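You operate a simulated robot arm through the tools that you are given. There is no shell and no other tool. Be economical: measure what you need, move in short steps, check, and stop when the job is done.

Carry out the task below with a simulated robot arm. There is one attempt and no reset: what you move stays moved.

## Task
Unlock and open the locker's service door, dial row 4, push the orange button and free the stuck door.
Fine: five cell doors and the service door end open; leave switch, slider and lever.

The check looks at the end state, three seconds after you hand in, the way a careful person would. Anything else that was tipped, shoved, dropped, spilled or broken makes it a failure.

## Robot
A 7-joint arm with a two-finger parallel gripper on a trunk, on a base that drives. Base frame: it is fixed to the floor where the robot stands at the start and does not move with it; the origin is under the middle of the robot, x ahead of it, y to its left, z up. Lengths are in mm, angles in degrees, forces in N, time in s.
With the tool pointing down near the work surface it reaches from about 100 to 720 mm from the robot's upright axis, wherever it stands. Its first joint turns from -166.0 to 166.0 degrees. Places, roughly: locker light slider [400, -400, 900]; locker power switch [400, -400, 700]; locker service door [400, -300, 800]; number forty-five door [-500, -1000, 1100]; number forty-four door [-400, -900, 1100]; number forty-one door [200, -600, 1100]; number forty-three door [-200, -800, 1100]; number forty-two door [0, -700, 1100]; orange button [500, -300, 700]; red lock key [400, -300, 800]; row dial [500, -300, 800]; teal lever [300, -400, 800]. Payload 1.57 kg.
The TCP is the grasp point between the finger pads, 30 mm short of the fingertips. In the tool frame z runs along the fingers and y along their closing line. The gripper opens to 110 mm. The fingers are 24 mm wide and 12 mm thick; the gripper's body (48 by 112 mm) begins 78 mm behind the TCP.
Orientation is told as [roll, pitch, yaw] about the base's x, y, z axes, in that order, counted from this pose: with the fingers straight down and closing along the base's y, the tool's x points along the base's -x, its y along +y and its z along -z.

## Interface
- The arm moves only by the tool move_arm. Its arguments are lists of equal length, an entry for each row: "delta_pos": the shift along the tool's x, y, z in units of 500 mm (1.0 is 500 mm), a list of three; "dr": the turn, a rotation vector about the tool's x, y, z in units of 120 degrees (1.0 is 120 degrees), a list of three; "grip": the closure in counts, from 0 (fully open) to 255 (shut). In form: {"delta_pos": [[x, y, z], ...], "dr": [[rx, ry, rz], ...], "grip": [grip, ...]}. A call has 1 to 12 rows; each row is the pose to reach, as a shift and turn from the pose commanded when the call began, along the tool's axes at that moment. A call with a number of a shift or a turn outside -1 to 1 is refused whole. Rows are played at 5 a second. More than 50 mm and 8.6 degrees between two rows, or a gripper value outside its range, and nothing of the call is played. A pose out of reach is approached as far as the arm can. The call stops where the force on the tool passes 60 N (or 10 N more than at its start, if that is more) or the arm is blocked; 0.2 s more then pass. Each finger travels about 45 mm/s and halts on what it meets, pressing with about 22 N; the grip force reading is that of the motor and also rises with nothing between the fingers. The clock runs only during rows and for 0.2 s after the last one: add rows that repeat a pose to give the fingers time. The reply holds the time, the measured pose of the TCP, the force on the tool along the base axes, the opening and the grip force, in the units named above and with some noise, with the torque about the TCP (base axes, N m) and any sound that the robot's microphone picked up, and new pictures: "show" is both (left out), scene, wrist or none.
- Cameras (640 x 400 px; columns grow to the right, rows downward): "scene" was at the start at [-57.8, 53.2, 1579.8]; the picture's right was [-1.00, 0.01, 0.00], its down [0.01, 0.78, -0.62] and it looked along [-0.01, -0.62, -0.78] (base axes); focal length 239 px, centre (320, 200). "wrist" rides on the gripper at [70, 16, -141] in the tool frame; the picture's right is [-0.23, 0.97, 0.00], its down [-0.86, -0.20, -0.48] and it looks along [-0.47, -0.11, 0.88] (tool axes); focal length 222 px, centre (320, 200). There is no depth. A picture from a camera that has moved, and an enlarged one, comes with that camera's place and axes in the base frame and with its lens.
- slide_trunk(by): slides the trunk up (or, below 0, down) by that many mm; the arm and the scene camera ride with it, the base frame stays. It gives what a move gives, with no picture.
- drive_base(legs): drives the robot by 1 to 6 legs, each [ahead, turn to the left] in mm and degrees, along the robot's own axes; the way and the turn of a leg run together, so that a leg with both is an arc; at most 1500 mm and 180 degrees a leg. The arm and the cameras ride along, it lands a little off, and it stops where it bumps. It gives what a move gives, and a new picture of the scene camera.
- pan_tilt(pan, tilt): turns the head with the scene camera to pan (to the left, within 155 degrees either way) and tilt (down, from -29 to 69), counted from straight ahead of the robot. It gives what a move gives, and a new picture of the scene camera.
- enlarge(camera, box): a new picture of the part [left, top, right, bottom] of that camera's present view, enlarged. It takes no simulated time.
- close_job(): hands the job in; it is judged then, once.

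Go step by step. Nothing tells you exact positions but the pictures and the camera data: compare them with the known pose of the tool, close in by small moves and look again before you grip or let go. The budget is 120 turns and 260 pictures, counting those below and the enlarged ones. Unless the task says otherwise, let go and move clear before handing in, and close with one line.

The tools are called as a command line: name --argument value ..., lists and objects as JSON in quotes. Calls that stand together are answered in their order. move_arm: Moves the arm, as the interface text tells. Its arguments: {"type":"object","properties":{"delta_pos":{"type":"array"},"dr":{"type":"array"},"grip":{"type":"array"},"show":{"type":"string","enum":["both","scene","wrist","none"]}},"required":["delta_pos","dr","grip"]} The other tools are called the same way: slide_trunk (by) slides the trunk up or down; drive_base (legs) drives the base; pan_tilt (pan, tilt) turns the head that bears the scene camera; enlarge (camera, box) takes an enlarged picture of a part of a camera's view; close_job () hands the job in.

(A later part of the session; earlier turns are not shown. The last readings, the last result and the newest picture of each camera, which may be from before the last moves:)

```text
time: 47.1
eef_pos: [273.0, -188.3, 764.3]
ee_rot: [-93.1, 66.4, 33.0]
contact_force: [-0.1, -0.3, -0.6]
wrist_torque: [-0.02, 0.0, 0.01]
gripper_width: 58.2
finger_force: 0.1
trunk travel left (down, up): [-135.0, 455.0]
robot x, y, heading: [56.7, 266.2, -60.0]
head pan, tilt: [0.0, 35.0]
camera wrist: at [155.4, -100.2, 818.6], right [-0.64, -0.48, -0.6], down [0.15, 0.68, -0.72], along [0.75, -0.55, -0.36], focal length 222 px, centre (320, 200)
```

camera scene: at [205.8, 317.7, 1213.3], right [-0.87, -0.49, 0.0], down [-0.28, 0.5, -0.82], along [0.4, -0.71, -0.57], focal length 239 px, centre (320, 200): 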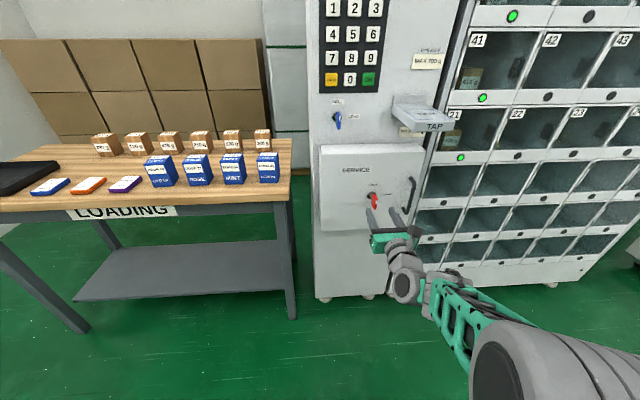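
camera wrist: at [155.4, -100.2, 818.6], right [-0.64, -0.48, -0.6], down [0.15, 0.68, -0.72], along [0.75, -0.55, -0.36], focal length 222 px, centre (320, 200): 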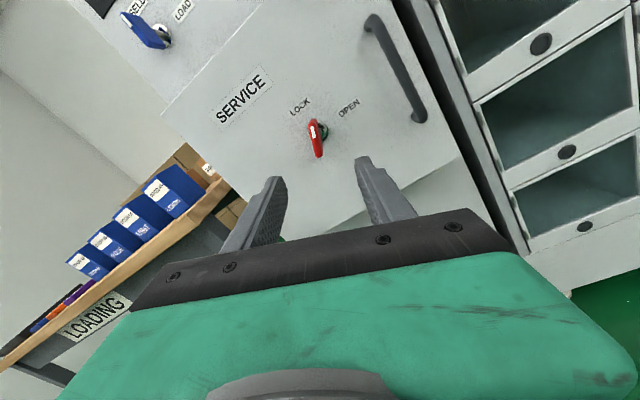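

move_arm --delta_pos '[[0, 0, 0], [0, 0, 0], [0, 0, 0], [0, 0, 0], [0, 0, 0], [0, 0, 0], [0, 0, 0], [0, 0, 0], [0, 0, 0], [0, 0, 0], [0, 0, 0], [0, 0, 0]]' --dr '[[0, 0, -0.07], [0, 0, -0.14], [0, 0, -0.21], [0, 0, -0.28], [0, 0, -0.35], [0, 0, -0.42], [0, 0, -0.49], [0, 0, -0.56], [0, 0, -0.63], [0, 0, -0.7], [0, 0, -0.75], [0, 0, -0.75]]' --grip '[120, 120, 120, 120, 120, 120, 120, 120, 120, 120, 120, 120]' --show "none"

move_arm --delta_pos '[[0, 0, 0], [0, 0, 0], [0, 0, 0], [0, 0, 0], [0, 0, 0], [0, 0, 0], [0, 0, 0], [0, 0, 0], [0, 0, 0], [0, 0, 0], [0, 0, 0], [0, 0, 0]]' --dr '[[0, 0, -0.07], [0, 0, -0.14], [0, 0, -0.21], [0, 0, -0.28], [0, 0, -0.35], [0, 0, -0.42], [0, 0, -0.49], [0, 0, -0.56], [0, 0, -0.63], [0, 0, -0.7], [0, 0, -0.75], [0, 0, -0.75]]' --grip '[120, 120, 120, 120, 120, 120, 120, 120, 120, 120, 120, 120]'

```text
time: 49.7
eef_pos: [273.0, -187.9, 766.9]
ee_rot: [91.3, 23.5, -143.4]
contact_force: [0.5, -0.2, -0.7]
wrist_torque: [-0.01, 0.02, 0.0]
gripper_width: 58.1
finger_force: 0.1
trunk travel left (down, up): [-135.0, 455.0]
robot x, y, heading: [63.6, 264.5, -60.0]
head pan, tilt: [0.0, 35.0]
```

```text
time: 52.3
eef_pos: [273.0, -188.0, 765.3]
ee_rot: [93.2, -66.6, -146.9]
contact_force: [0.6, 0.4, -0.2]
wrist_torque: [-0.01, 0.02, 0.02]
gripper_width: 58.1
finger_force: 0.1
trunk travel left (down, up): [-135.0, 455.0]
robot x, y, heading: [52.4, 267.6, -60.0]
head pan, tilt: [0.0, 35.0]
camera scene: at [205.4, 318.8, 1213.3], right [-0.86, -0.5, 0.0], down [-0.29, 0.5, -0.82], along [0.41, -0.71, -0.57], focal length 239 px, centre (320, 200)
camera wrist: at [224.9, -50.7, 704.8], right [0.64, 0.48, 0.59], down [-0.71, 0.09, 0.69], along [0.28, -0.87, 0.4], focal length 222 px, centre (320, 200)
```

scene: 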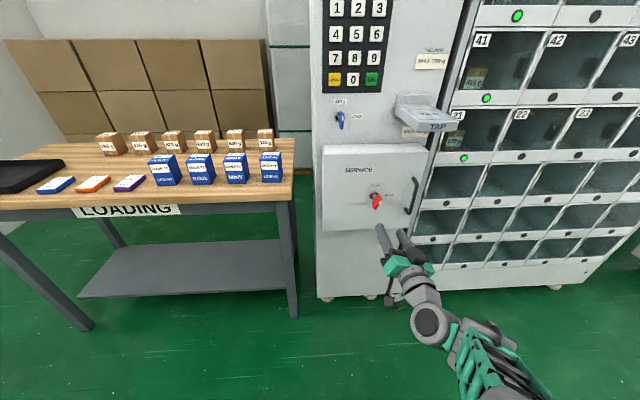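
wrist: 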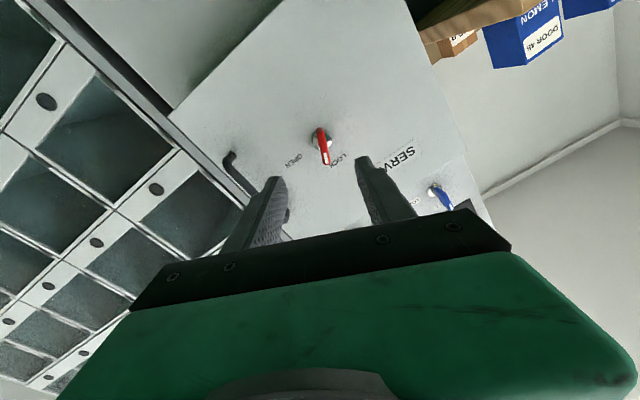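

Now roll has room. Advance toward the key, then check before closing.

move_arm --delta_pos '[[-0.005, 0.002, 0.065], [-0.01, 0.004, 0.13], [-0.0146, 0.007, 0.195]]' --dr '[[0, 0, 0], [0, 0, 0], [0, 0, 0]]' --grip '[120, 120, 120]' --show "wrist"

enlarge --camera "scene" --box '[310, 140, 450, 280]'

```text
time: 53.1
eef_pos: [330.4, -269.1, 776.6]
ee_rot: [93.2, -66.5, -146.9]
contact_force: [0.3, 0.4, -0.1]
wrist_torque: [0.01, 0.04, 0.0]
gripper_width: 58.3
finger_force: 0.0
trunk travel left (down, up): [-135.0, 455.0]
robot x, y, heading: [57.3, 265.3, -59.7]
head pan, tilt: [0.0, 35.0]
camera wrist: at [282.8, -130.8, 716.5], right [0.64, 0.48, 0.6], down [-0.71, 0.09, 0.69], along [0.28, -0.87, 0.4], focal length 222 px, centre (320, 200)
```

wrist: 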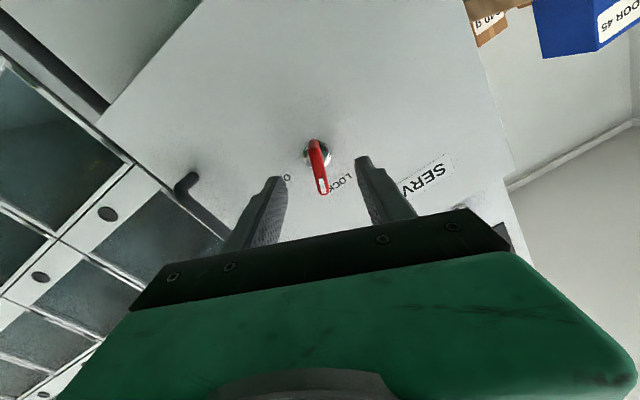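

```text
2.86 times, centred on (380, 210) of scene
camera zoom: at [205.3, 319.1, 1213.3], right [-0.86, -0.5, 0.0], down [-0.29, 0.5, -0.82], along [0.41, -0.71, -0.57], focal length 683 px, centre (149, 171)
```

zoom: 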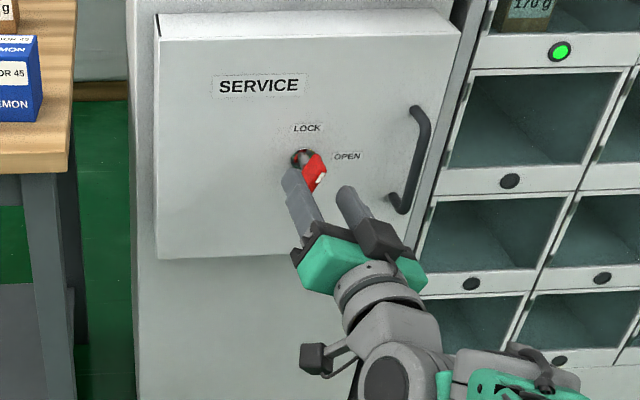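

Aligned with the key's present angle. Advance 30 mm and close.

move_arm --delta_pos '[[0, 0, 0.03], [0, 0, 0.06], [0, 0, 0.06], [0, 0, 0.06], [0, 0, 0.06], [0, 0, 0.06], [0, 0, 0.06], [0, 0, 0.06]]' --dr '[[0, 0, 0], [0, 0, 0], [0, 0, 0], [0, 0, 0], [0, 0, 0], [0, 0, 0], [0, 0, 0], [0, 0, 0]]' --grip '[120, 120, 160, 200, 230, 255, 255, 255]' --show "wrist"

```text
time: 54.9
eef_pos: [347.2, -291.1, 776.1]
ee_rot: [93.1, -66.5, -146.8]
contact_force: [-3.2, -2.6, -0.2]
wrist_torque: [0.63, 0.45, -0.7]
gripper_width: 11.1
finger_force: 28.7
trunk travel left (down, up): [-135.0, 455.0]
robot x, y, heading: [55.2, 266.0, -60.0]
head pan, tilt: [0.0, 35.0]
camera wrist: at [299.8, -154.0, 716.4], right [0.64, 0.48, 0.6], down [-0.71, 0.09, 0.69], along [0.28, -0.87, 0.4], focal length 222 px, centre (320, 200)
```

wrist: 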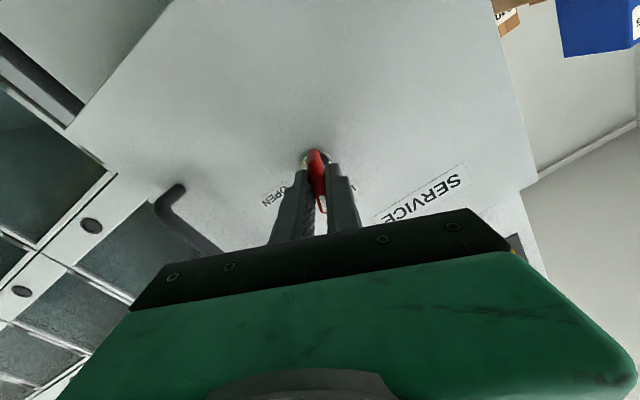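

move_arm --delta_pos '[[0, 0, 0], [0, 0, 0], [0, 0, 0], [0, 0, 0], [0, 0, 0], [0, 0, 0], [0, 0, 0], [0, 0, 0], [0, 0, 0]]' --dr '[[0, 0, 0.06], [0, 0, 0.12], [0, 0, 0.18], [0, 0, 0.24], [0, 0, 0.3], [0, 0, 0.36], [0, 0, 0.42], [0, 0, 0.48], [0, 0, 0.54]]' --grip '[255, 255, 255, 255, 255, 255, 255, 255, 255]' --show "wrist"

enlarge --camera "scene" --box '[310, 140, 450, 280]'

```text
time: 56.9
eef_pos: [346.4, -292.7, 774.9]
ee_rot: [91.2, -1.4, -144.1]
contact_force: [-13.5, -3.6, -4.5]
wrist_torque: [0.75, 0.49, -0.92]
gripper_width: 10.3
finger_force: 27.9
trunk travel left (down, up): [-135.0, 455.0]
robot x, y, heading: [53.5, 266.4, -60.1]
head pan, tilt: [0.0, 35.0]
camera wrist: at [320.4, -137.2, 786.3], right [-0.17, -0.1, 0.98], down [-0.98, -0.12, -0.19], along [0.14, -0.99, -0.08], focal length 222 px, centre (320, 200)
```

wrist: 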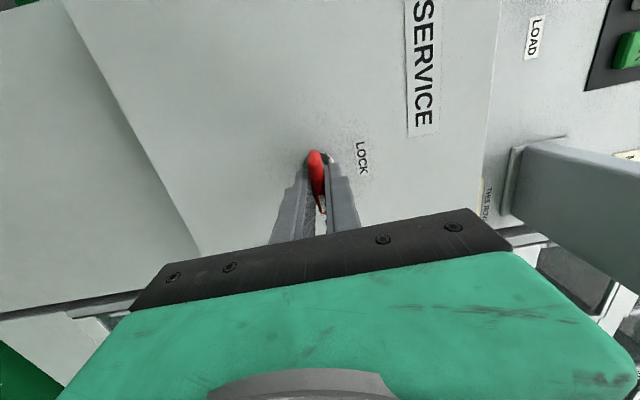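

```text
2.86 times, centred on (380, 210) of scene
camera zoom: at [204.5, 318.0, 1213.4], right [-0.87, -0.5, 0.0], down [-0.29, 0.5, -0.82], along [0.41, -0.71, -0.57], focal length 683 px, centre (149, 171)
```

zoom: 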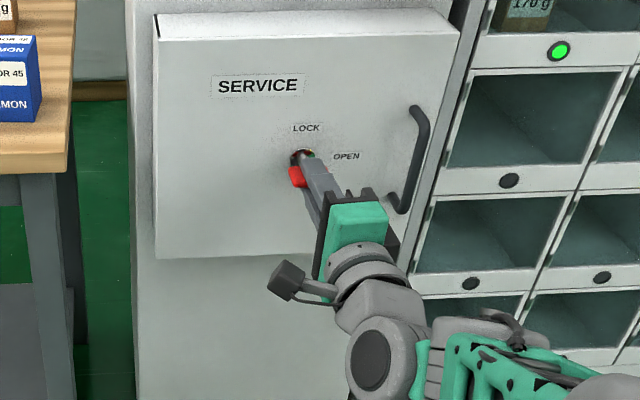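

Key now horizontal (OPEN). A touch more turn, then release and back off to look.

move_arm --delta_pos '[[0, 0, 0], [0, 0, 0], [0, 0, 0], [0, 0, 0], [0, 0, -0.06], [0, 0, -0.12], [0, 0, -0.18]]' --dr '[[0, 0, 0.035], [0, 0, 0.035], [0, 0, 0.035], [0, 0, 0.035], [0, 0, 0.035], [0, 0, 0.035], [0, 0, 0.035]]' --grip '[255, 200, 130, 100, 100, 100, 100]' --show "wrist"

enlarge --camera "scene" --box '[310, 140, 450, 280]'

```text
time: 58.5
eef_pos: [294.1, -218.0, 775.2]
ee_rot: [91.2, 2.5, -143.9]
contact_force: [-0.1, -0.4, -0.1]
wrist_torque: [-0.03, -0.01, -0.01]
gripper_width: 66.6
finger_force: 0.1
trunk travel left (down, up): [-135.0, 455.0]
robot x, y, heading: [56.1, 265.0, -60.2]
head pan, tilt: [0.0, 35.0]
camera wrist: at [266.6, -64.1, 790.9], right [-0.23, -0.14, 0.96], down [-0.96, -0.11, -0.25], along [0.15, -0.98, -0.11], focal length 222 px, centre (320, 200)
```

wrist: 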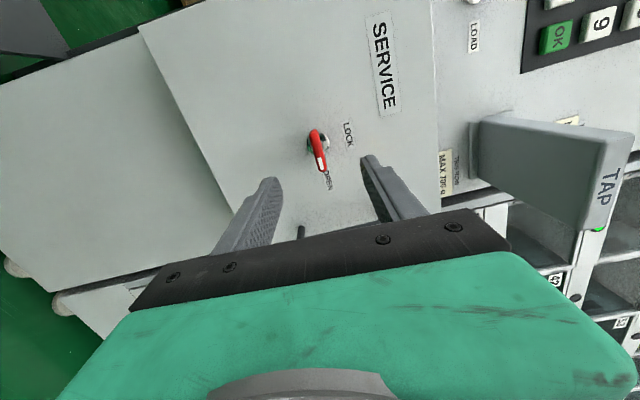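

```text
2.86 times, centred on (380, 210) of scene
camera zoom: at [205.4, 318.5, 1213.3], right [-0.86, -0.5, 0.0], down [-0.29, 0.5, -0.82], along [0.41, -0.71, -0.57], focal length 683 px, centre (149, 171)
```

zoom: 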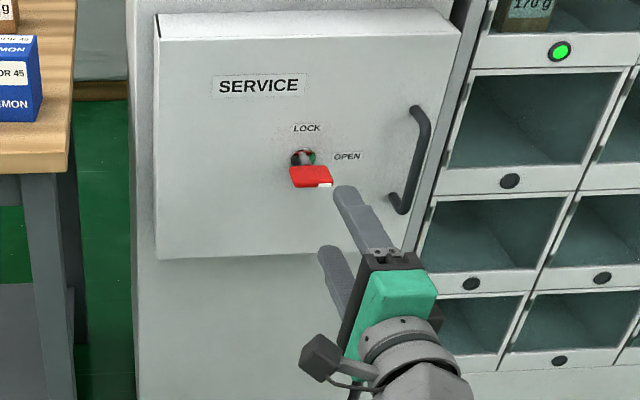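

The key is at OPEN. Next: the handle bar at ≈(262,-356), z≈737–859. I'll roll the tool so the fingers straddle it horizontally and stop ~90–100 mm short.

move_arm --delta_pos '[[-0.019, 0.005, -0.003], [-0.038, 0.01, -0.006], [-0.058, 0.014, -0.009], [-0.077, 0.019, -0.012], [-0.096, 0.024, -0.015], [-0.115, 0.028, -0.018], [-0.135, 0.033, -0.02], [-0.154, 0.038, -0.02], [-0.173, 0.043, -0.02], [-0.192, 0.047, -0.02], [-0.212, 0.052, -0.02]]' --dr '[[0, 0, -0.07], [0, 0, -0.14], [0, 0, -0.21], [0, 0, -0.28], [0, 0, -0.35], [0, 0, -0.42], [0, 0, -0.49], [0, 0, -0.56], [0, 0, -0.63], [0, 0, -0.7], [0, 0, -0.77]]' --grip '[100, 100, 100, 100, 100, 100, 100, 100, 100, 100, 100]'

```text
time: 60.9
eef_pos: [201.8, -273.9, 794.0]
ee_rot: [-178.8, -88.9, 124.8]
contact_force: [0.2, 0.3, 0.3]
wrist_torque: [-0.01, 0.0, 0.03]
gripper_width: 67.0
finger_force: 0.0
trunk travel left (down, up): [-135.0, 455.0]
robot x, y, heading: [58.9, 262.4, -59.7]
head pan, tilt: [0.0, 35.0]
camera scene: at [205.3, 318.8, 1213.3], right [-0.86, -0.5, 0.0], down [-0.29, 0.5, -0.82], along [0.41, -0.71, -0.57], focal length 239 px, centre (320, 200)
camera wrist: at [133.5, -152.1, 722.1], right [0.78, 0.58, 0.23], down [-0.45, 0.28, 0.84], along [0.42, -0.77, 0.48], focal length 222 px, centre (320, 200)
```

scene: 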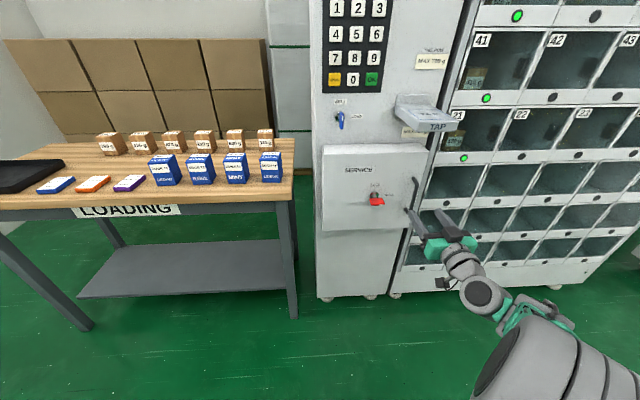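
wrist: 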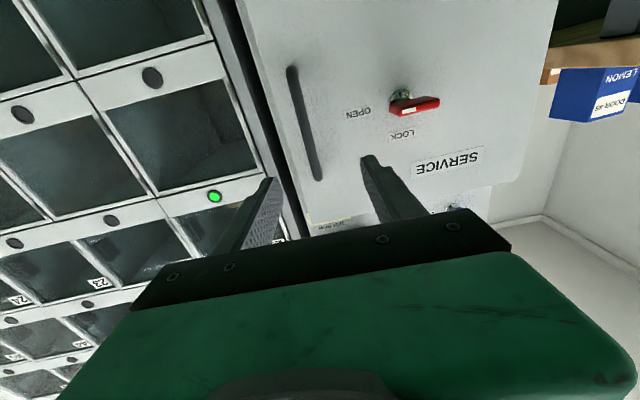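

Handle is ~9 mm right of the tool axis, ~100 mm ahead. Shift and advance 80.

move_arm --delta_pos '[[0, -0.018, 0.05], [0, -0.018, 0.11], [0, -0.018, 0.16]]' --dr '[[0, 0, 0], [0, 0, 0], [0, 0, 0]]' --grip '[100, 100, 100]' --show "wrist"

enlarge --camera "scene" --box '[340, 140, 480, 280]'

```text
time: 61.7
eef_pos: [242.2, -344.4, 797.3]
ee_rot: [174.9, -88.7, 131.0]
contact_force: [0.3, 0.3, 0.3]
wrist_torque: [-0.02, -0.01, 0.03]
gripper_width: 67.1
finger_force: 0.2
trunk travel left (down, up): [-135.0, 455.0]
robot x, y, heading: [54.8, 263.4, -59.8]
head pan, tilt: [0.0, 35.0]
camera wrist: at [172.0, -221.6, 723.8], right [0.78, 0.58, 0.23], down [-0.45, 0.28, 0.84], along [0.42, -0.77, 0.48], focal length 222 px, centre (320, 200)
```

wrist: 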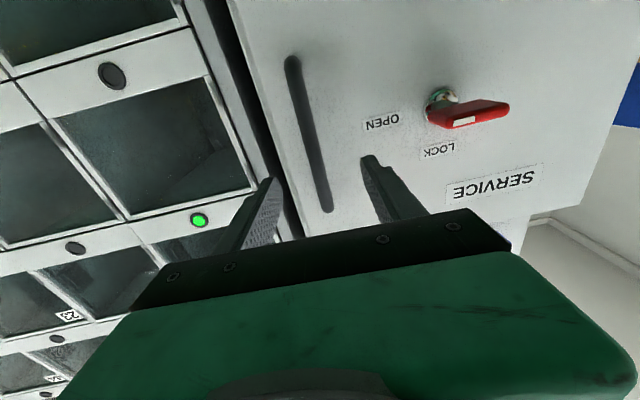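

```text
2.86 times, centred on (410, 210) of scene
camera zoom: at [205.2, 318.9, 1213.3], right [-0.86, -0.5, 0.0], down [-0.29, 0.5, -0.82], along [0.41, -0.71, -0.57], focal length 683 px, centre (63, 171)
```

zoom: 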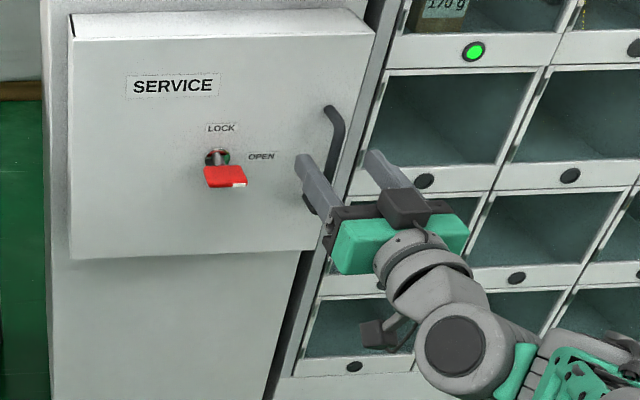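

Bar is between the fingers. Advance 12 mm and close.

move_arm --delta_pos '[[0, 0, 0.024], [0, 0, 0.024], [0, 0, 0.024], [0, 0, 0.024], [0, 0, 0.024], [0, 0, 0.024], [0, 0, 0.024]]' --dr '[[0, 0, 0], [0, 0, 0], [0, 0, 0], [0, 0, 0], [0, 0, 0], [0, 0, 0], [0, 0, 0]]' --grip '[100, 150, 190, 230, 255, 255, 255]' --show "wrist"

enlarge --camera "scene" --box '[340, 140, 480, 280]'

```text
time: 63.3
eef_pos: [246.8, -353.3, 796.1]
ee_rot: [176.0, -88.7, 130.0]
contact_force: [0.2, 0.5, -0.5]
wrist_torque: [-0.03, 0.12, -0.01]
gripper_width: 12.1
finger_force: 29.0
trunk travel left (down, up): [-135.0, 455.0]
robot x, y, heading: [57.1, 264.2, -60.1]
head pan, tilt: [0.0, 35.0]
camera wrist: at [178.8, -231.8, 724.0], right [0.78, 0.58, 0.23], down [-0.45, 0.28, 0.84], along [0.42, -0.77, 0.48], focal length 222 px, centre (320, 200)
```

wrist: 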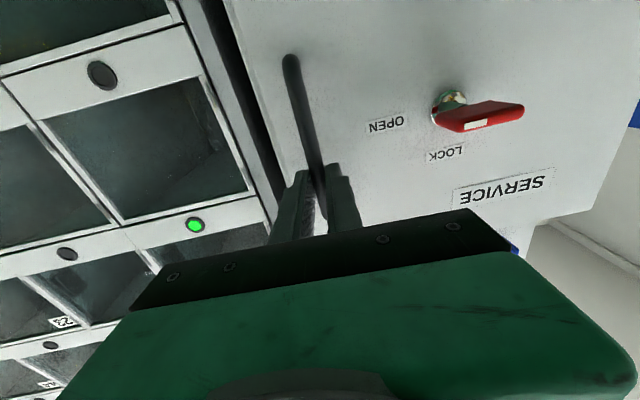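

```text
2.86 times, centred on (410, 210) of scene
camera zoom: at [205.3, 318.7, 1213.3], right [-0.86, -0.5, 0.0], down [-0.29, 0.5, -0.82], along [0.41, -0.71, -0.57], focal length 683 px, centre (63, 171)
```

zoom: 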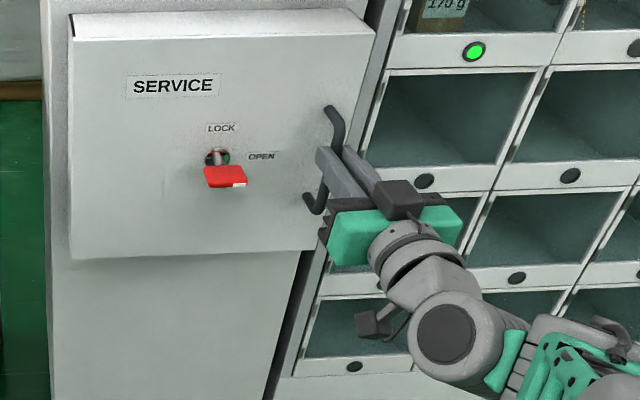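

Handle gripped. Pull along the arc about the hinge, 15° first.

move_arm --delta_pos '[[0, 0.006, -0.0245], [0, 0.0134, -0.0486], [0, 0.0215, -0.0725], [0, 0.0306, -0.0958], [0, 0.0408, -0.119], [0, 0.052, -0.1414]]' --dr '[[0.0208, 0, 0], [0.0417, 0, 0], [0.0625, 0, 0], [0.0833, 0, 0], [0.104, 0, 0], [0.125, 0, 0]]' --grip '[255, 255, 255, 255, 255, 255]'

```text
time: 64.7
eef_pos: [225.5, -283.1, 796.4]
ee_rot: [161.4, -88.5, 129.1]
contact_force: [0.7, -0.4, -0.3]
wrist_torque: [-0.01, -0.03, -0.04]
gripper_width: 0.0
finger_force: 21.4
trunk travel left (down, up): [-135.0, 455.0]
robot x, y, heading: [55.6, 265.0, -59.9]
head pan, tilt: [0.0, 35.0]
camera scene: at [205.2, 318.3, 1213.3], right [-0.87, -0.5, 0.0], down [-0.29, 0.5, -0.82], along [0.41, -0.71, -0.57], focal length 239 px, centre (320, 200)
camera wrist: at [191.8, -146.3, 723.7], right [0.91, 0.35, 0.23], down [-0.37, 0.39, 0.84], along [0.2, -0.85, 0.49], focal length 222 px, centre (320, 200)
```

scene: 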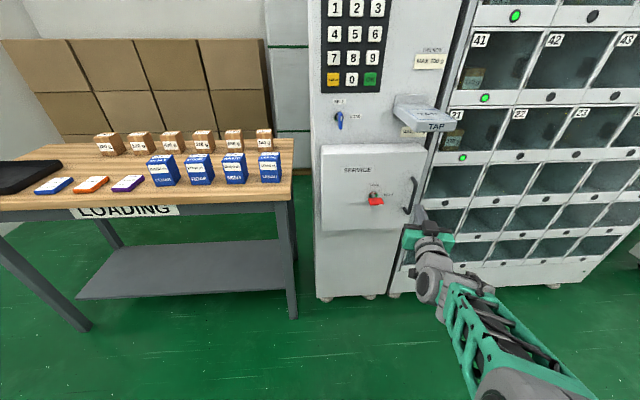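
wrist: 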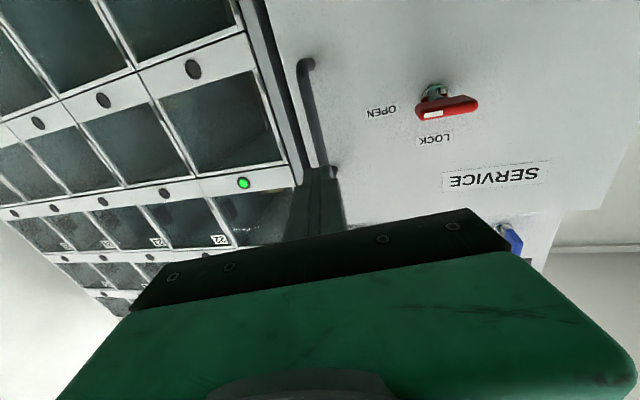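

It slipped off. Let me zoom to see whether the door moved.

enlarge --camera "scene" --box '[340, 140, 480, 280]'

enlarge --camera "wrist" --box '[240, 20, 400, 220]'

```text
2.86 times, centred on (410, 210) of scene
camera zoom: at [205.2, 318.3, 1213.3], right [-0.87, -0.5, 0.0], down [-0.29, 0.5, -0.82], along [0.41, -0.71, -0.57], focal length 683 px, centre (63, 171)
```

zoom: 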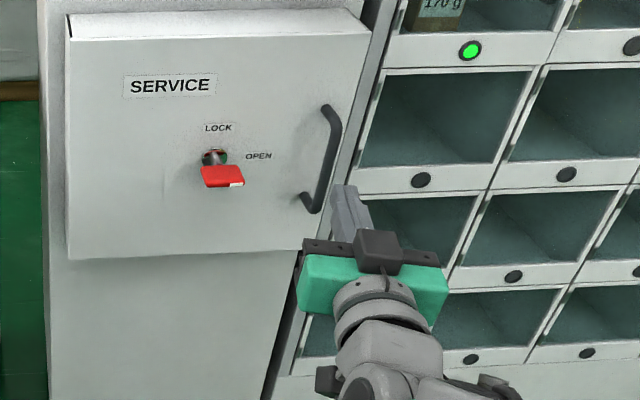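

```text
2.00 times, centred on (320, 120) of wrist
camera zoom: at [191.8, -146.3, 723.7], right [0.91, 0.35, 0.23], down [-0.37, 0.39, 0.84], along [0.2, -0.85, 0.49], focal length 444 px, centre (320, 360)
```

zoom: 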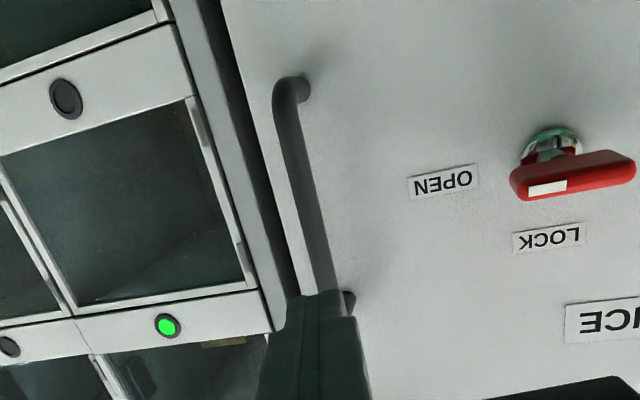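

The door didn't move; grip slipped. I'll re-grip 10 mm deeper and pull more slowly.

move_arm --delta_pos '[[0, 0, 0], [0, 0, 0], [0, -0.018, 0.025], [0, -0.036, 0.05], [0, -0.036, 0.05], [0, -0.02, 0.108], [0, -0.005, 0.166], [0, -0.005, 0.166], [0, -0.005, 0.166], [0, -0.005, 0.166], [0, -0.005, 0.166], [0, -0.005, 0.166]]' --dr '[[0, 0, 0], [0, 0, 0], [-0.0625, 0, 0], [-0.125, 0, 0], [-0.125, 0, 0], [-0.125, 0, 0], [-0.125, 0, 0], [-0.125, 0, 0], [-0.125, 0, 0], [-0.125, 0, 0], [-0.125, 0, 0], [-0.125, 0, 0]]' --grip '[150, 100, 100, 100, 100, 100, 100, 150, 200, 255, 255, 255]' --show "wrist"

```text
time: 67.3
eef_pos: [252.6, -359.8, 796.1]
ee_rot: [176.7, -88.7, 129.0]
contact_force: [-20.3, -5.5, -0.2]
wrist_torque: [0.33, 0.32, -0.28]
gripper_width: 11.8
finger_force: 27.5
trunk travel left (down, up): [-135.0, 455.0]
robot x, y, heading: [55.5, 266.5, -60.2]
head pan, tilt: [0.0, 35.0]
camera wrist: at [184.4, -237.6, 723.6], right [0.79, 0.57, 0.23], down [-0.45, 0.29, 0.84], along [0.42, -0.77, 0.49], focal length 222 px, centre (320, 200)
```

wrist: 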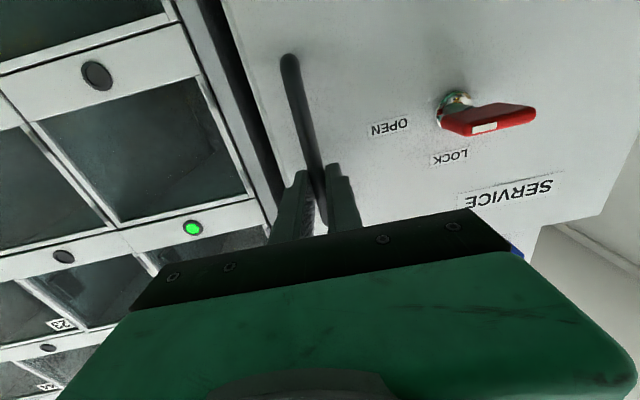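

Gripped with side load. Pull 6 mm slowly and read the force.

move_arm --delta_pos '[[0, 0, -0.004], [0, 0.001, -0.008], [0, 0.002, -0.012], [0, 0.003, -0.016], [0, 0.004, -0.02], [0, 0.005, -0.024]]' --dr '[[0, 0, 0], [0, 0, 0], [0, 0, 0], [0.004, 0, 0], [0.008, 0, 0], [0.012, 0, 0]]' --grip '[255, 255, 255, 255, 255, 255]' --show "wrist"

```text
time: 68.7
eef_pos: [248.1, -347.1, 796.6]
ee_rot: [169.6, -88.9, 135.2]
contact_force: [-15.3, -3.8, -4.7]
wrist_torque: [-0.48, -0.12, -0.1]
gripper_width: 11.6
finger_force: 29.2
trunk travel left (down, up): [-135.0, 455.0]
robot x, y, heading: [56.6, 265.0, -59.8]
head pan, tilt: [0.0, 35.0]
camera wrist: at [184.4, -224.1, 723.9], right [0.8, 0.56, 0.23], down [-0.45, 0.29, 0.84], along [0.4, -0.78, 0.48], focal length 222 px, centre (320, 200)
```

wrist: 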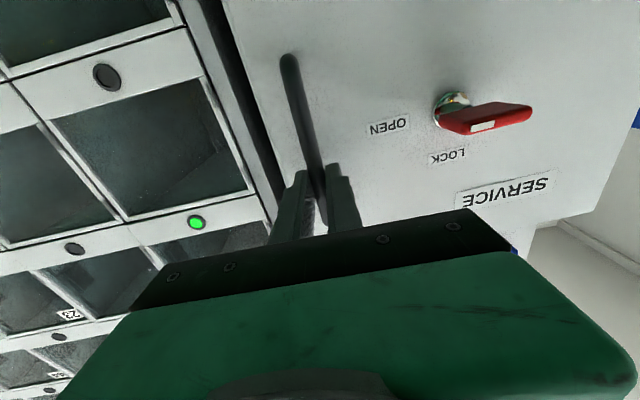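

The door is coming with the hand. Continue along the arc to ~25°.

move_arm --delta_pos '[[0, 0.002, -0.0244], [0, 0.008, -0.0486], [0, 0.0155, -0.0725], [0, 0.0246, -0.0958], [0, 0.0348, -0.119], [0, 0.046, -0.1414], [0, 0.058, -0.1636], [0, 0.071, -0.185], [0, 0.085, -0.206], [0, 0.1, -0.226]]' --dr '[[0.0208, 0, 0], [0.0417, 0, 0], [0.0625, 0, 0], [0.0833, 0, 0], [0.104, 0, 0], [0.125, 0, 0], [0.146, 0, 0], [0.167, 0, 0], [0.1875, 0, 0], [0.208, 0, 0]]' --grip '[255, 255, 255, 255, 255, 255, 255, 255, 255, 255]'

```text
time: 69.7
eef_pos: [244.3, -303.3, 796.5]
ee_rot: [148.8, -88.5, 148.1]
contact_force: [22.1, 1.8, -0.9]
wrist_torque: [-0.1, 0.65, 0.46]
gripper_width: 11.9
finger_force: 28.6
trunk travel left (down, up): [-135.0, 455.0]
robot x, y, heading: [53.4, 265.3, -58.8]
head pan, tilt: [0.0, 35.0]
stopped in row 4: the force on the tool passed its limit (the readings are from after the stop); the commanded pose is now the measured one
camera scene: at [206.6, 320.7, 1213.1], right [-0.86, -0.52, 0.0], down [-0.3, 0.49, -0.82], along [0.42, -0.7, -0.57], focal length 239 px, centre (320, 200)
camera wrist: at [196.1, -171.5, 724.1], right [0.86, 0.44, 0.24], down [-0.41, 0.35, 0.84], along [0.29, -0.83, 0.48], focal length 222 px, centre (320, 200)
```

scene: 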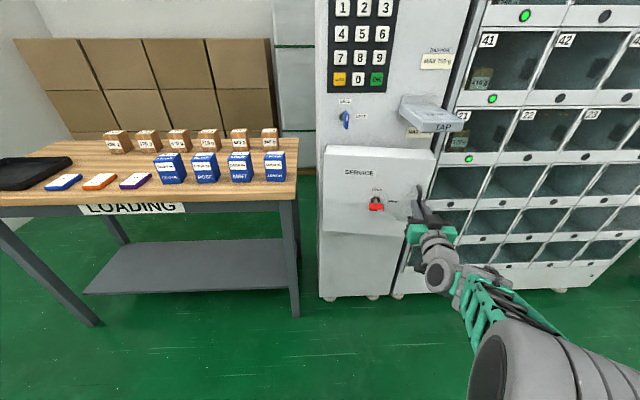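
wrist: 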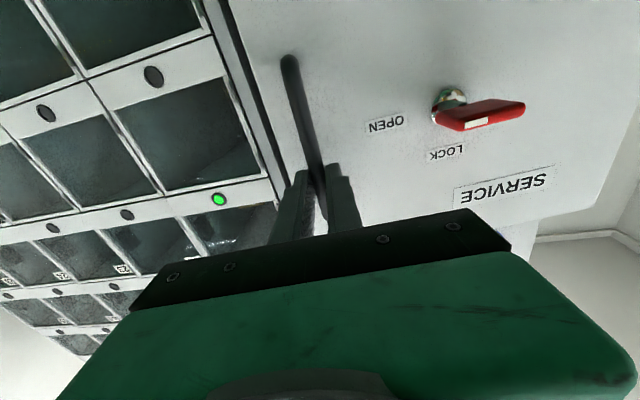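

Door is opening; side force shows the hinge lies deeper, about (537,-280). Continue with the corrected arc for 20° more.

move_arm --delta_pos '[[0, 0.014, -0.023], [0, 0.026, -0.0464], [0, 0.038, -0.069], [0, 0.052, -0.0908], [0, 0.066, -0.112], [0, 0.081, -0.133], [0, 0.097, -0.153], [0, 0.113, -0.172]]' --dr '[[0.0208, 0, 0], [0.0417, 0, 0], [0.0625, 0, 0], [0.0833, 0, 0], [0.104, 0, 0], [0.125, 0, 0], [0.146, 0, 0], [0.167, 0, 0]]' --grip '[255, 255, 255, 255, 255, 255, 255, 255]'

```text
time: 71.5
eef_pos: [260.6, -202.4, 796.7]
ee_rot: [131.0, -88.1, 146.2]
contact_force: [48.4, -14.4, 13.5]
wrist_torque: [-0.19, 0.65, 0.99]
gripper_width: 12.5
finger_force: 29.4
trunk travel left (down, up): [-135.0, 455.0]
robot x, y, heading: [55.7, 261.9, -58.9]
head pan, tilt: [0.0, 35.0]
camera scene: at [208.8, 320.2, 1213.0], right [-0.86, -0.51, 0.0], down [-0.3, 0.49, -0.82], along [0.42, -0.7, -0.58], focal length 239 px, centre (320, 200)
camera wrist: at [260.0, -61.5, 724.5], right [0.96, 0.13, 0.25], down [-0.28, 0.47, 0.84], along [-0.01, -0.88, 0.48], focal length 222 px, centre (320, 200)
```

scene: 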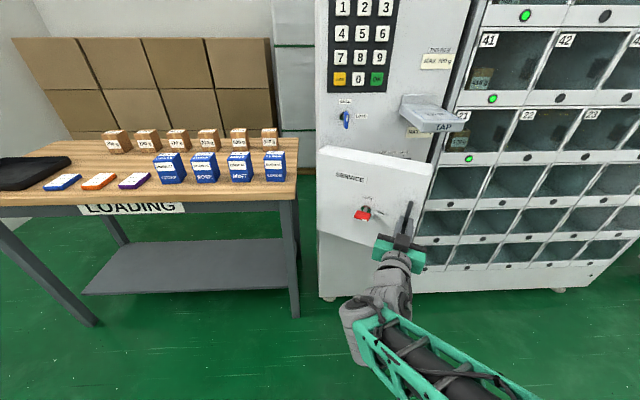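
wrist: 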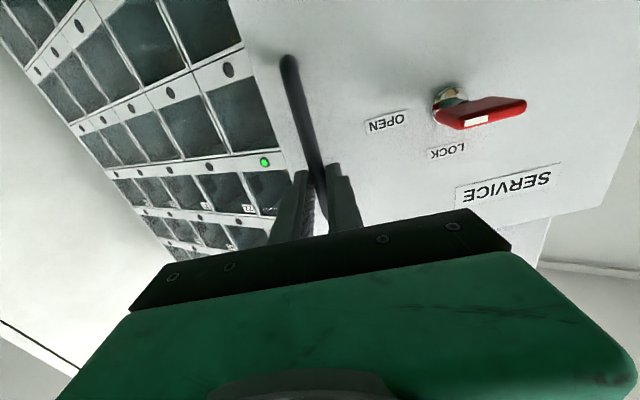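

Door ~30° open. Fit of the arc gives hinge ≈(544,-300). Continue 20° more, relieving the side load.

move_arm --delta_pos '[[0, 0.014, 0], [0, 0.026, -0.0227], [0, 0.04, -0.0458], [0, 0.054, -0.068], [0, 0.069, -0.089], [0, 0.085, -0.11], [0, 0.102, -0.13], [0, 0.12, -0.149], [0, 0.138, -0.168]]' --dr '[[0, 0, 0], [0.0208, 0, 0], [0.0417, 0, 0], [0.0625, 0, 0], [0.0833, 0, 0], [0.104, 0, 0], [0.125, 0, 0], [0.146, 0, 0], [0.167, 0, 0]]' --grip '[255, 255, 255, 255, 255, 255, 255, 255, 255]'

```text
time: 73.3
eef_pos: [273.4, -182.3, 795.3]
ee_rot: [87.7, -89.4, 170.9]
contact_force: [-31.2, 11.2, -2.7]
wrist_torque: [-0.42, 0.83, -0.71]
gripper_width: 11.9
finger_force: 28.7
out of reach, approached as far as the arm can: row 6, 7, 8
trunk travel left (down, up): [-135.0, 455.0]
robot x, y, heading: [57.5, 267.5, -60.0]
head pan, tilt: [0.0, 35.0]
stopped in row 8: the force on the tool passed its limit (the readings are from after the stop); the commanded pose is now the measured one
camera scene: at [203.7, 317.7, 1213.8], right [-0.87, -0.5, 0.0], down [-0.29, 0.5, -0.82], along [0.41, -0.71, -0.57], focal length 239 px, centre (320, 200)
camera wrist: at [317.3, -48.2, 725.9], right [0.95, -0.19, 0.24], down [-0.11, 0.51, 0.85], along [-0.28, -0.84, 0.46], focal length 222 px, centre (320, 200)
```

scene: 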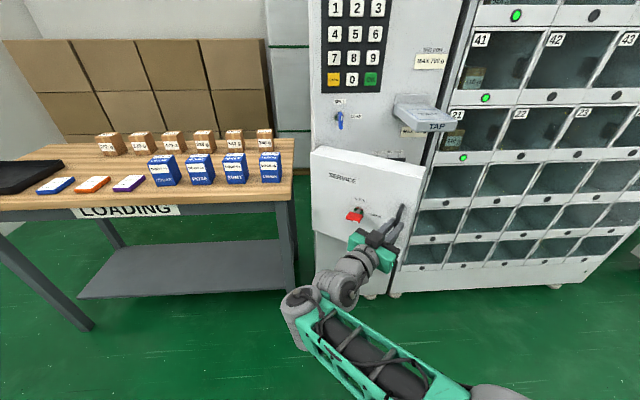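
wrist: 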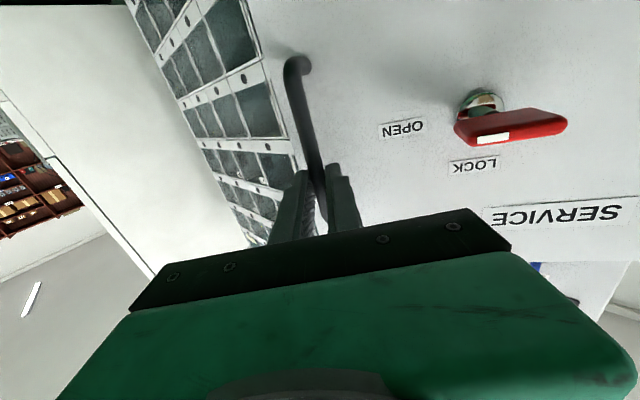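

Arm reach limit at ~37°. Release the handle and back off; then I'll push the door open from behind its free edge.

move_arm --delta_pos '[[0, 0, 0], [0, 0, 0], [0, 0, 0], [0, 0, -0.05], [0, 0, -0.1], [0, 0, -0.16], [0, 0, -0.16]]' --dr '[[0, 0, 0], [0, 0, 0], [0, 0, 0], [0, 0, 0], [0, 0, 0], [0, 0, 0], [0, 0, 0]]' --grip '[200, 150, 120, 120, 120, 120, 120]'

```text
time: 74.9
eef_pos: [277.6, -179.9, 795.9]
ee_rot: [107.6, -89.1, 151.3]
contact_force: [0.0, 0.2, 0.7]
wrist_torque: [-0.01, -0.01, 0.0]
gripper_width: 58.2
finger_force: 0.0
out of reach, approached as far as the arm can: row 4, 5, 6, 7
trunk travel left (down, up): [-135.0, 455.0]
robot x, y, heading: [59.1, 267.8, -59.6]
head pan, tilt: [0.0, 35.0]
camera scene: at [205.2, 319.7, 1213.3], right [-0.86, -0.5, 0.0], down [-0.29, 0.5, -0.82], along [0.41, -0.71, -0.57], focal length 239 px, centre (320, 200)
camera wrist: at [322.5, -45.9, 725.6], right [0.95, -0.19, 0.24], down [-0.12, 0.51, 0.85], along [-0.28, -0.84, 0.47], focal length 222 px, centre (320, 200)
```

scene: 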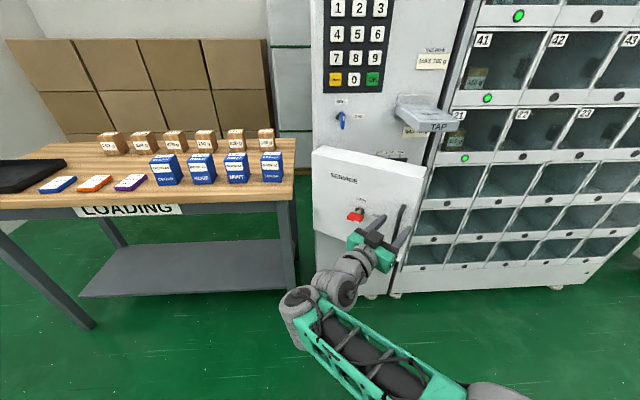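
wrist: 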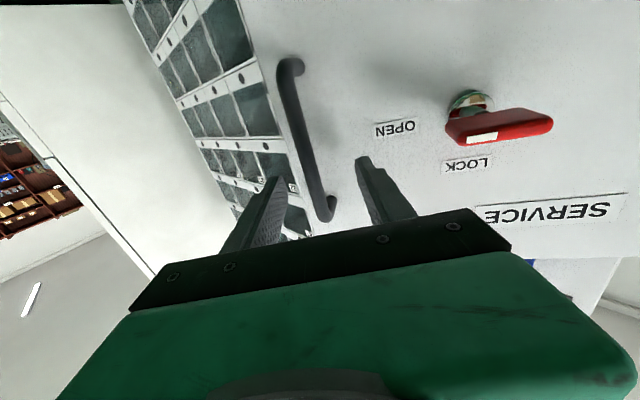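

move_arm --delta_pos '[[0, 0, 0], [0, 0, -0.01], [0, 0, -0.04], [0, 0, -0.08], [0, -0.01, -0.12], [0, -0.03, -0.17]]' --dr '[[-0.06, 0, 0], [-0.12, 0, 0], [-0.18, 0, 0], [-0.2, 0, 0], [-0.2, 0, 0], [-0.2, 0, 0]]' --grip '[100, 100, 100, 100, 100, 100]'

```text
time: 75.7
eef_pos: [307.9, -157.4, 727.7]
ee_rot: [-59.5, -79.4, -18.2]
contact_force: [-9.3, 3.3, 12.7]
wrist_torque: [-0.48, 0.47, -0.41]
gripper_width: 76.0
finger_force: 5.6
trunk travel left (down, up): [-135.0, 455.0]
robot x, y, heading: [55.3, 266.7, -59.7]
head pan, tilt: [0.0, 35.0]
stopped in row 4: the arm was blocked; the commanded pose is now the measured one
camera scene: at [210.0, 311.9, 1211.7], right [-0.86, -0.5, 0.0], down [-0.29, 0.5, -0.81], along [0.41, -0.7, -0.58], focal length 239 px, centre (320, 200)
camera wrist: at [281.3, -13.2, 669.8], right [0.98, 0.2, 0.07], down [-0.14, 0.37, 0.92], along [0.16, -0.91, 0.39], focal length 222 px, centre (320, 200)
```

scene: 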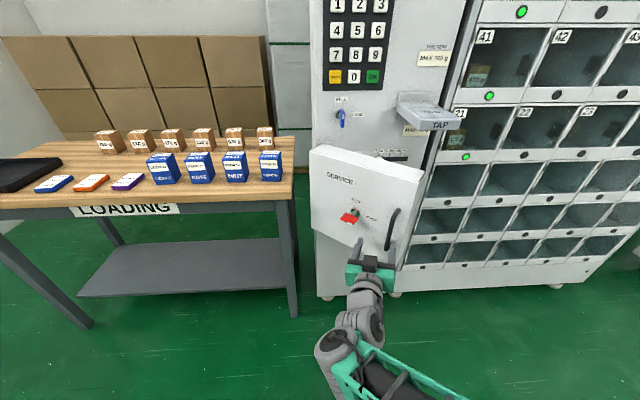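
wrist: 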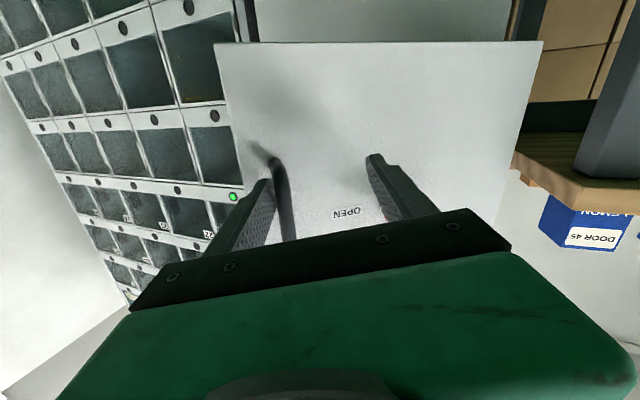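

The bar sits loosely between the fingers; backing the base straight will free the gripper.

drive_base --legs '[[-150, 0]]'

enlarge --camera "scene" --box '[300, 120, 440, 280]'

```text
time: 77.1
eef_pos: [231.1, -27.8, 729.2]
ee_rot: [-58.2, -79.6, -19.5]
contact_force: [0.6, -1.0, 0.5]
wrist_torque: [-0.02, 0.03, -0.02]
gripper_width: 66.8
finger_force: 0.0
trunk travel left (down, up): [-135.0, 455.0]
robot x, y, heading: [-20.5, 393.1, -59.9]
head pan, tilt: [0.0, 35.0]
camera scene: at [135.2, 440.7, 1212.3], right [-0.87, -0.5, 0.0], down [-0.29, 0.5, -0.81], along [0.41, -0.7, -0.58], focal length 239 px, centre (320, 200)
```

scene: 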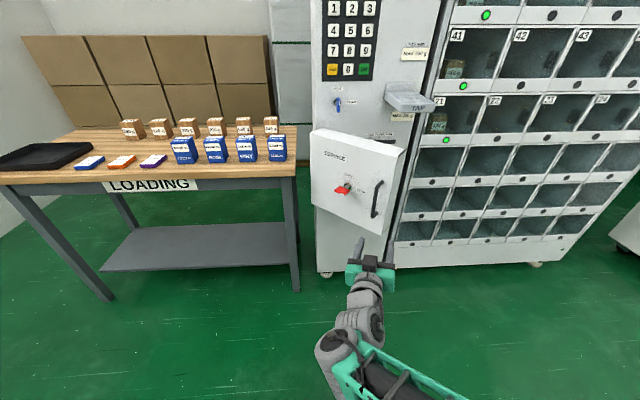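

```text
2.50 times, centred on (370, 200) of scene
camera zoom: at [135.2, 440.7, 1212.3], right [-0.87, -0.5, 0.0], down [-0.29, 0.5, -0.81], along [0.41, -0.7, -0.58], focal length 598 px, centre (195, 200)
```

zoom: 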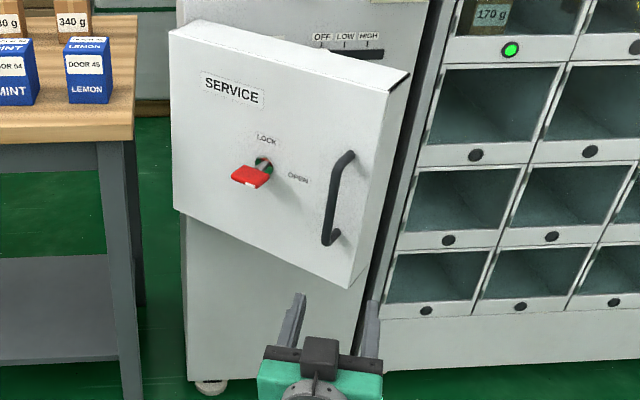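

Door stands ~45° open and the gripper is free. I'll close the fingers, turn the tool, and move to the right of the door's free edge (≈(242,-223)).

move_arm --delta_pos '[[-0.007, -0.05, 0.047], [-0.0145, -0.1, 0.095], [-0.022, -0.15, 0.142], [-0.029, -0.2, 0.19], [-0.036, -0.25, 0.237], [-0.043, -0.299, 0.284]]' --dr '[[-0.053, -0.008, 0.0125], [-0.106, -0.016, 0.025], [-0.158, -0.024, 0.0375], [-0.211, -0.032, 0.05], [-0.264, -0.04, 0.0625], [-0.317, -0.048, 0.075]]' --grip '[120, 160, 200, 255, 255, 255]'

```text
time: 77.6
eef_pos: [345.3, 45.3, 733.4]
ee_rot: [-48.4, -80.9, -0.6]
contact_force: [0.4, -0.1, 0.7]
wrist_torque: [-0.02, 0.02, 0.01]
gripper_width: 40.8
finger_force: 0.0
trunk travel left (down, up): [-135.0, 455.0]
robot x, y, heading: [-17.0, 394.1, -60.1]
head pan, tilt: [0.0, 35.0]
stopped in row 2: the arm was blocked; the commanded pose is now the measured one
camera scene: at [132.7, 440.7, 1213.5], right [-0.87, -0.5, 0.0], down [-0.29, 0.5, -0.81], along [0.41, -0.7, -0.58], focal length 239 px, centre (320, 200)
camera wrist: at [254.7, 161.0, 676.4], right [0.76, 0.64, 0.11], down [-0.32, 0.23, 0.92], along [0.56, -0.73, 0.38], focal length 222 px, centre (320, 200)
```

scene: 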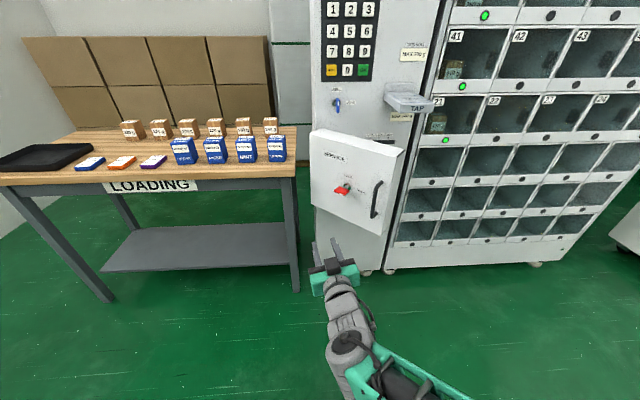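
wrist: 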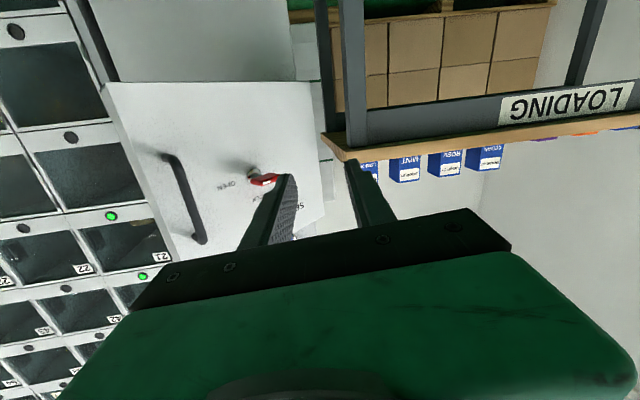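

The arm is near awkward joint limits here. I'll move the base to the right side (clear of the door) and then re-pose the arm.

drive_base --legs '[[0, -45], [200, 0]]'

```text
time: 81.2
eef_pos: [-57.2, -307.2, 733.6]
ee_rot: [-48.9, -81.1, -44.7]
contact_force: [-0.1, 0.9, 0.2]
wrist_torque: [0.03, 0.0, -0.03]
gripper_width: 41.0
finger_force: 0.0
trunk travel left (down, up): [-135.0, 455.0]
robot x, y, heading: [-71.9, 201.7, -104.6]
head pan, tilt: [0.0, 35.0]
camera scene: at [70.9, 126.8, 1212.9], right [-0.97, 0.25, 0.0], down [0.15, 0.56, -0.81], along [-0.2, -0.79, -0.58], focal length 239 px, centre (320, 200)
```

scene: 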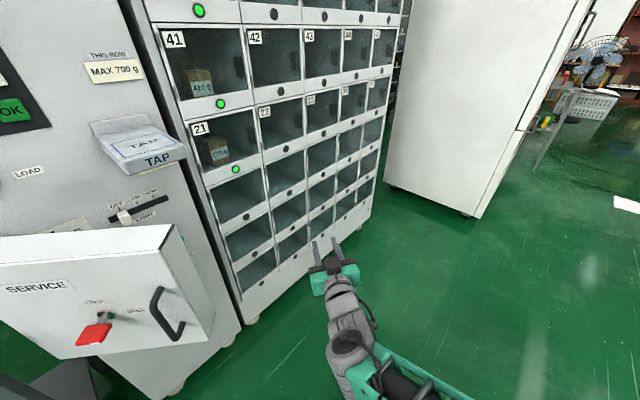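

move_arm --delta_pos '[[-0.07, 0, 0], [-0.14, 0, 0], [-0.2, 0, 0], [-0.2, 0, 0]]' --dr '[[0, 0, 0], [0, -0.02, 0.02], [0, -0.05, 0.057], [0, -0.05, 0.057]]' --grip '[200, 255, 255, 255]' --show "wrist"

```text
time: 82.2
eef_pos: [-46.1, -309.8, 838.5]
ee_rot: [176.0, -89.4, 90.4]
contact_force: [0.3, 0.2, 0.4]
wrist_torque: [-0.01, 0.0, 0.0]
gripper_width: 0.1
finger_force: 21.6
trunk travel left (down, up): [-135.0, 455.0]
robot x, y, heading: [-70.3, 203.4, -104.4]
head pan, tilt: [0.0, 35.0]
camera wrist: at [-20.4, -172.3, 766.2], right [0.97, -0.06, 0.23], down [-0.17, 0.5, 0.85], along [-0.17, -0.86, 0.48], focal length 222 px, centre (320, 200)
```

wrist: 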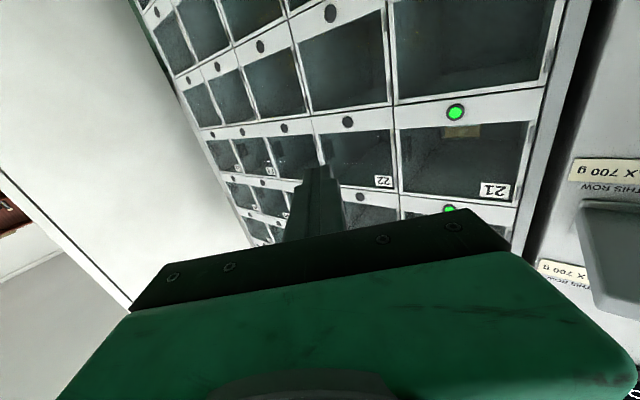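

Tool is level again. Extend 60 mm, then swing the base left so that the closed fingers sweep behind the door's free edge.

move_arm --delta_pos '[[0.01, 0, 0.06], [0.03, 0, 0.12], [0.06, 0, 0.12]]' --dr '[[0, 0, 0], [0, 0, 0], [0, 0, 0]]' --grip '[255, 255, 255]' --show "none"

drive_base --legs '[[0, 27]]'

```text
time: 83.0
eef_pos: [-48.3, -370.7, 807.8]
ee_rot: [176.3, -89.4, 90.0]
contact_force: [-0.1, 0.0, -0.1]
wrist_torque: [0.03, -0.01, 0.03]
gripper_width: 0.1
finger_force: 21.5
trunk travel left (down, up): [-135.0, 455.0]
robot x, y, heading: [-70.1, 200.3, -104.6]
head pan, tilt: [0.0, 35.0]
```

```text
time: 84.8
eef_pos: [201.8, -301.8, 808.4]
ee_rot: [178.6, -89.4, 113.9]
contact_force: [-0.3, -0.4, -0.5]
wrist_torque: [0.0, 0.0, 0.01]
gripper_width: 0.0
finger_force: 20.9
trunk travel left (down, up): [-135.0, 455.0]
robot x, y, heading: [-74.3, 199.9, -78.1]
head pan, tilt: [0.0, 35.0]
camera scene: at [88.5, 204.7, 1213.3], right [-0.98, -0.2, 0.0], down [-0.12, 0.56, -0.82], along [0.17, -0.8, -0.57], focal length 239 px, centre (320, 200)
```

scene: 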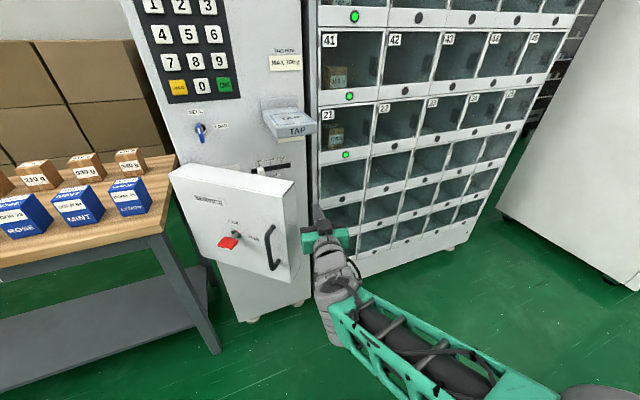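

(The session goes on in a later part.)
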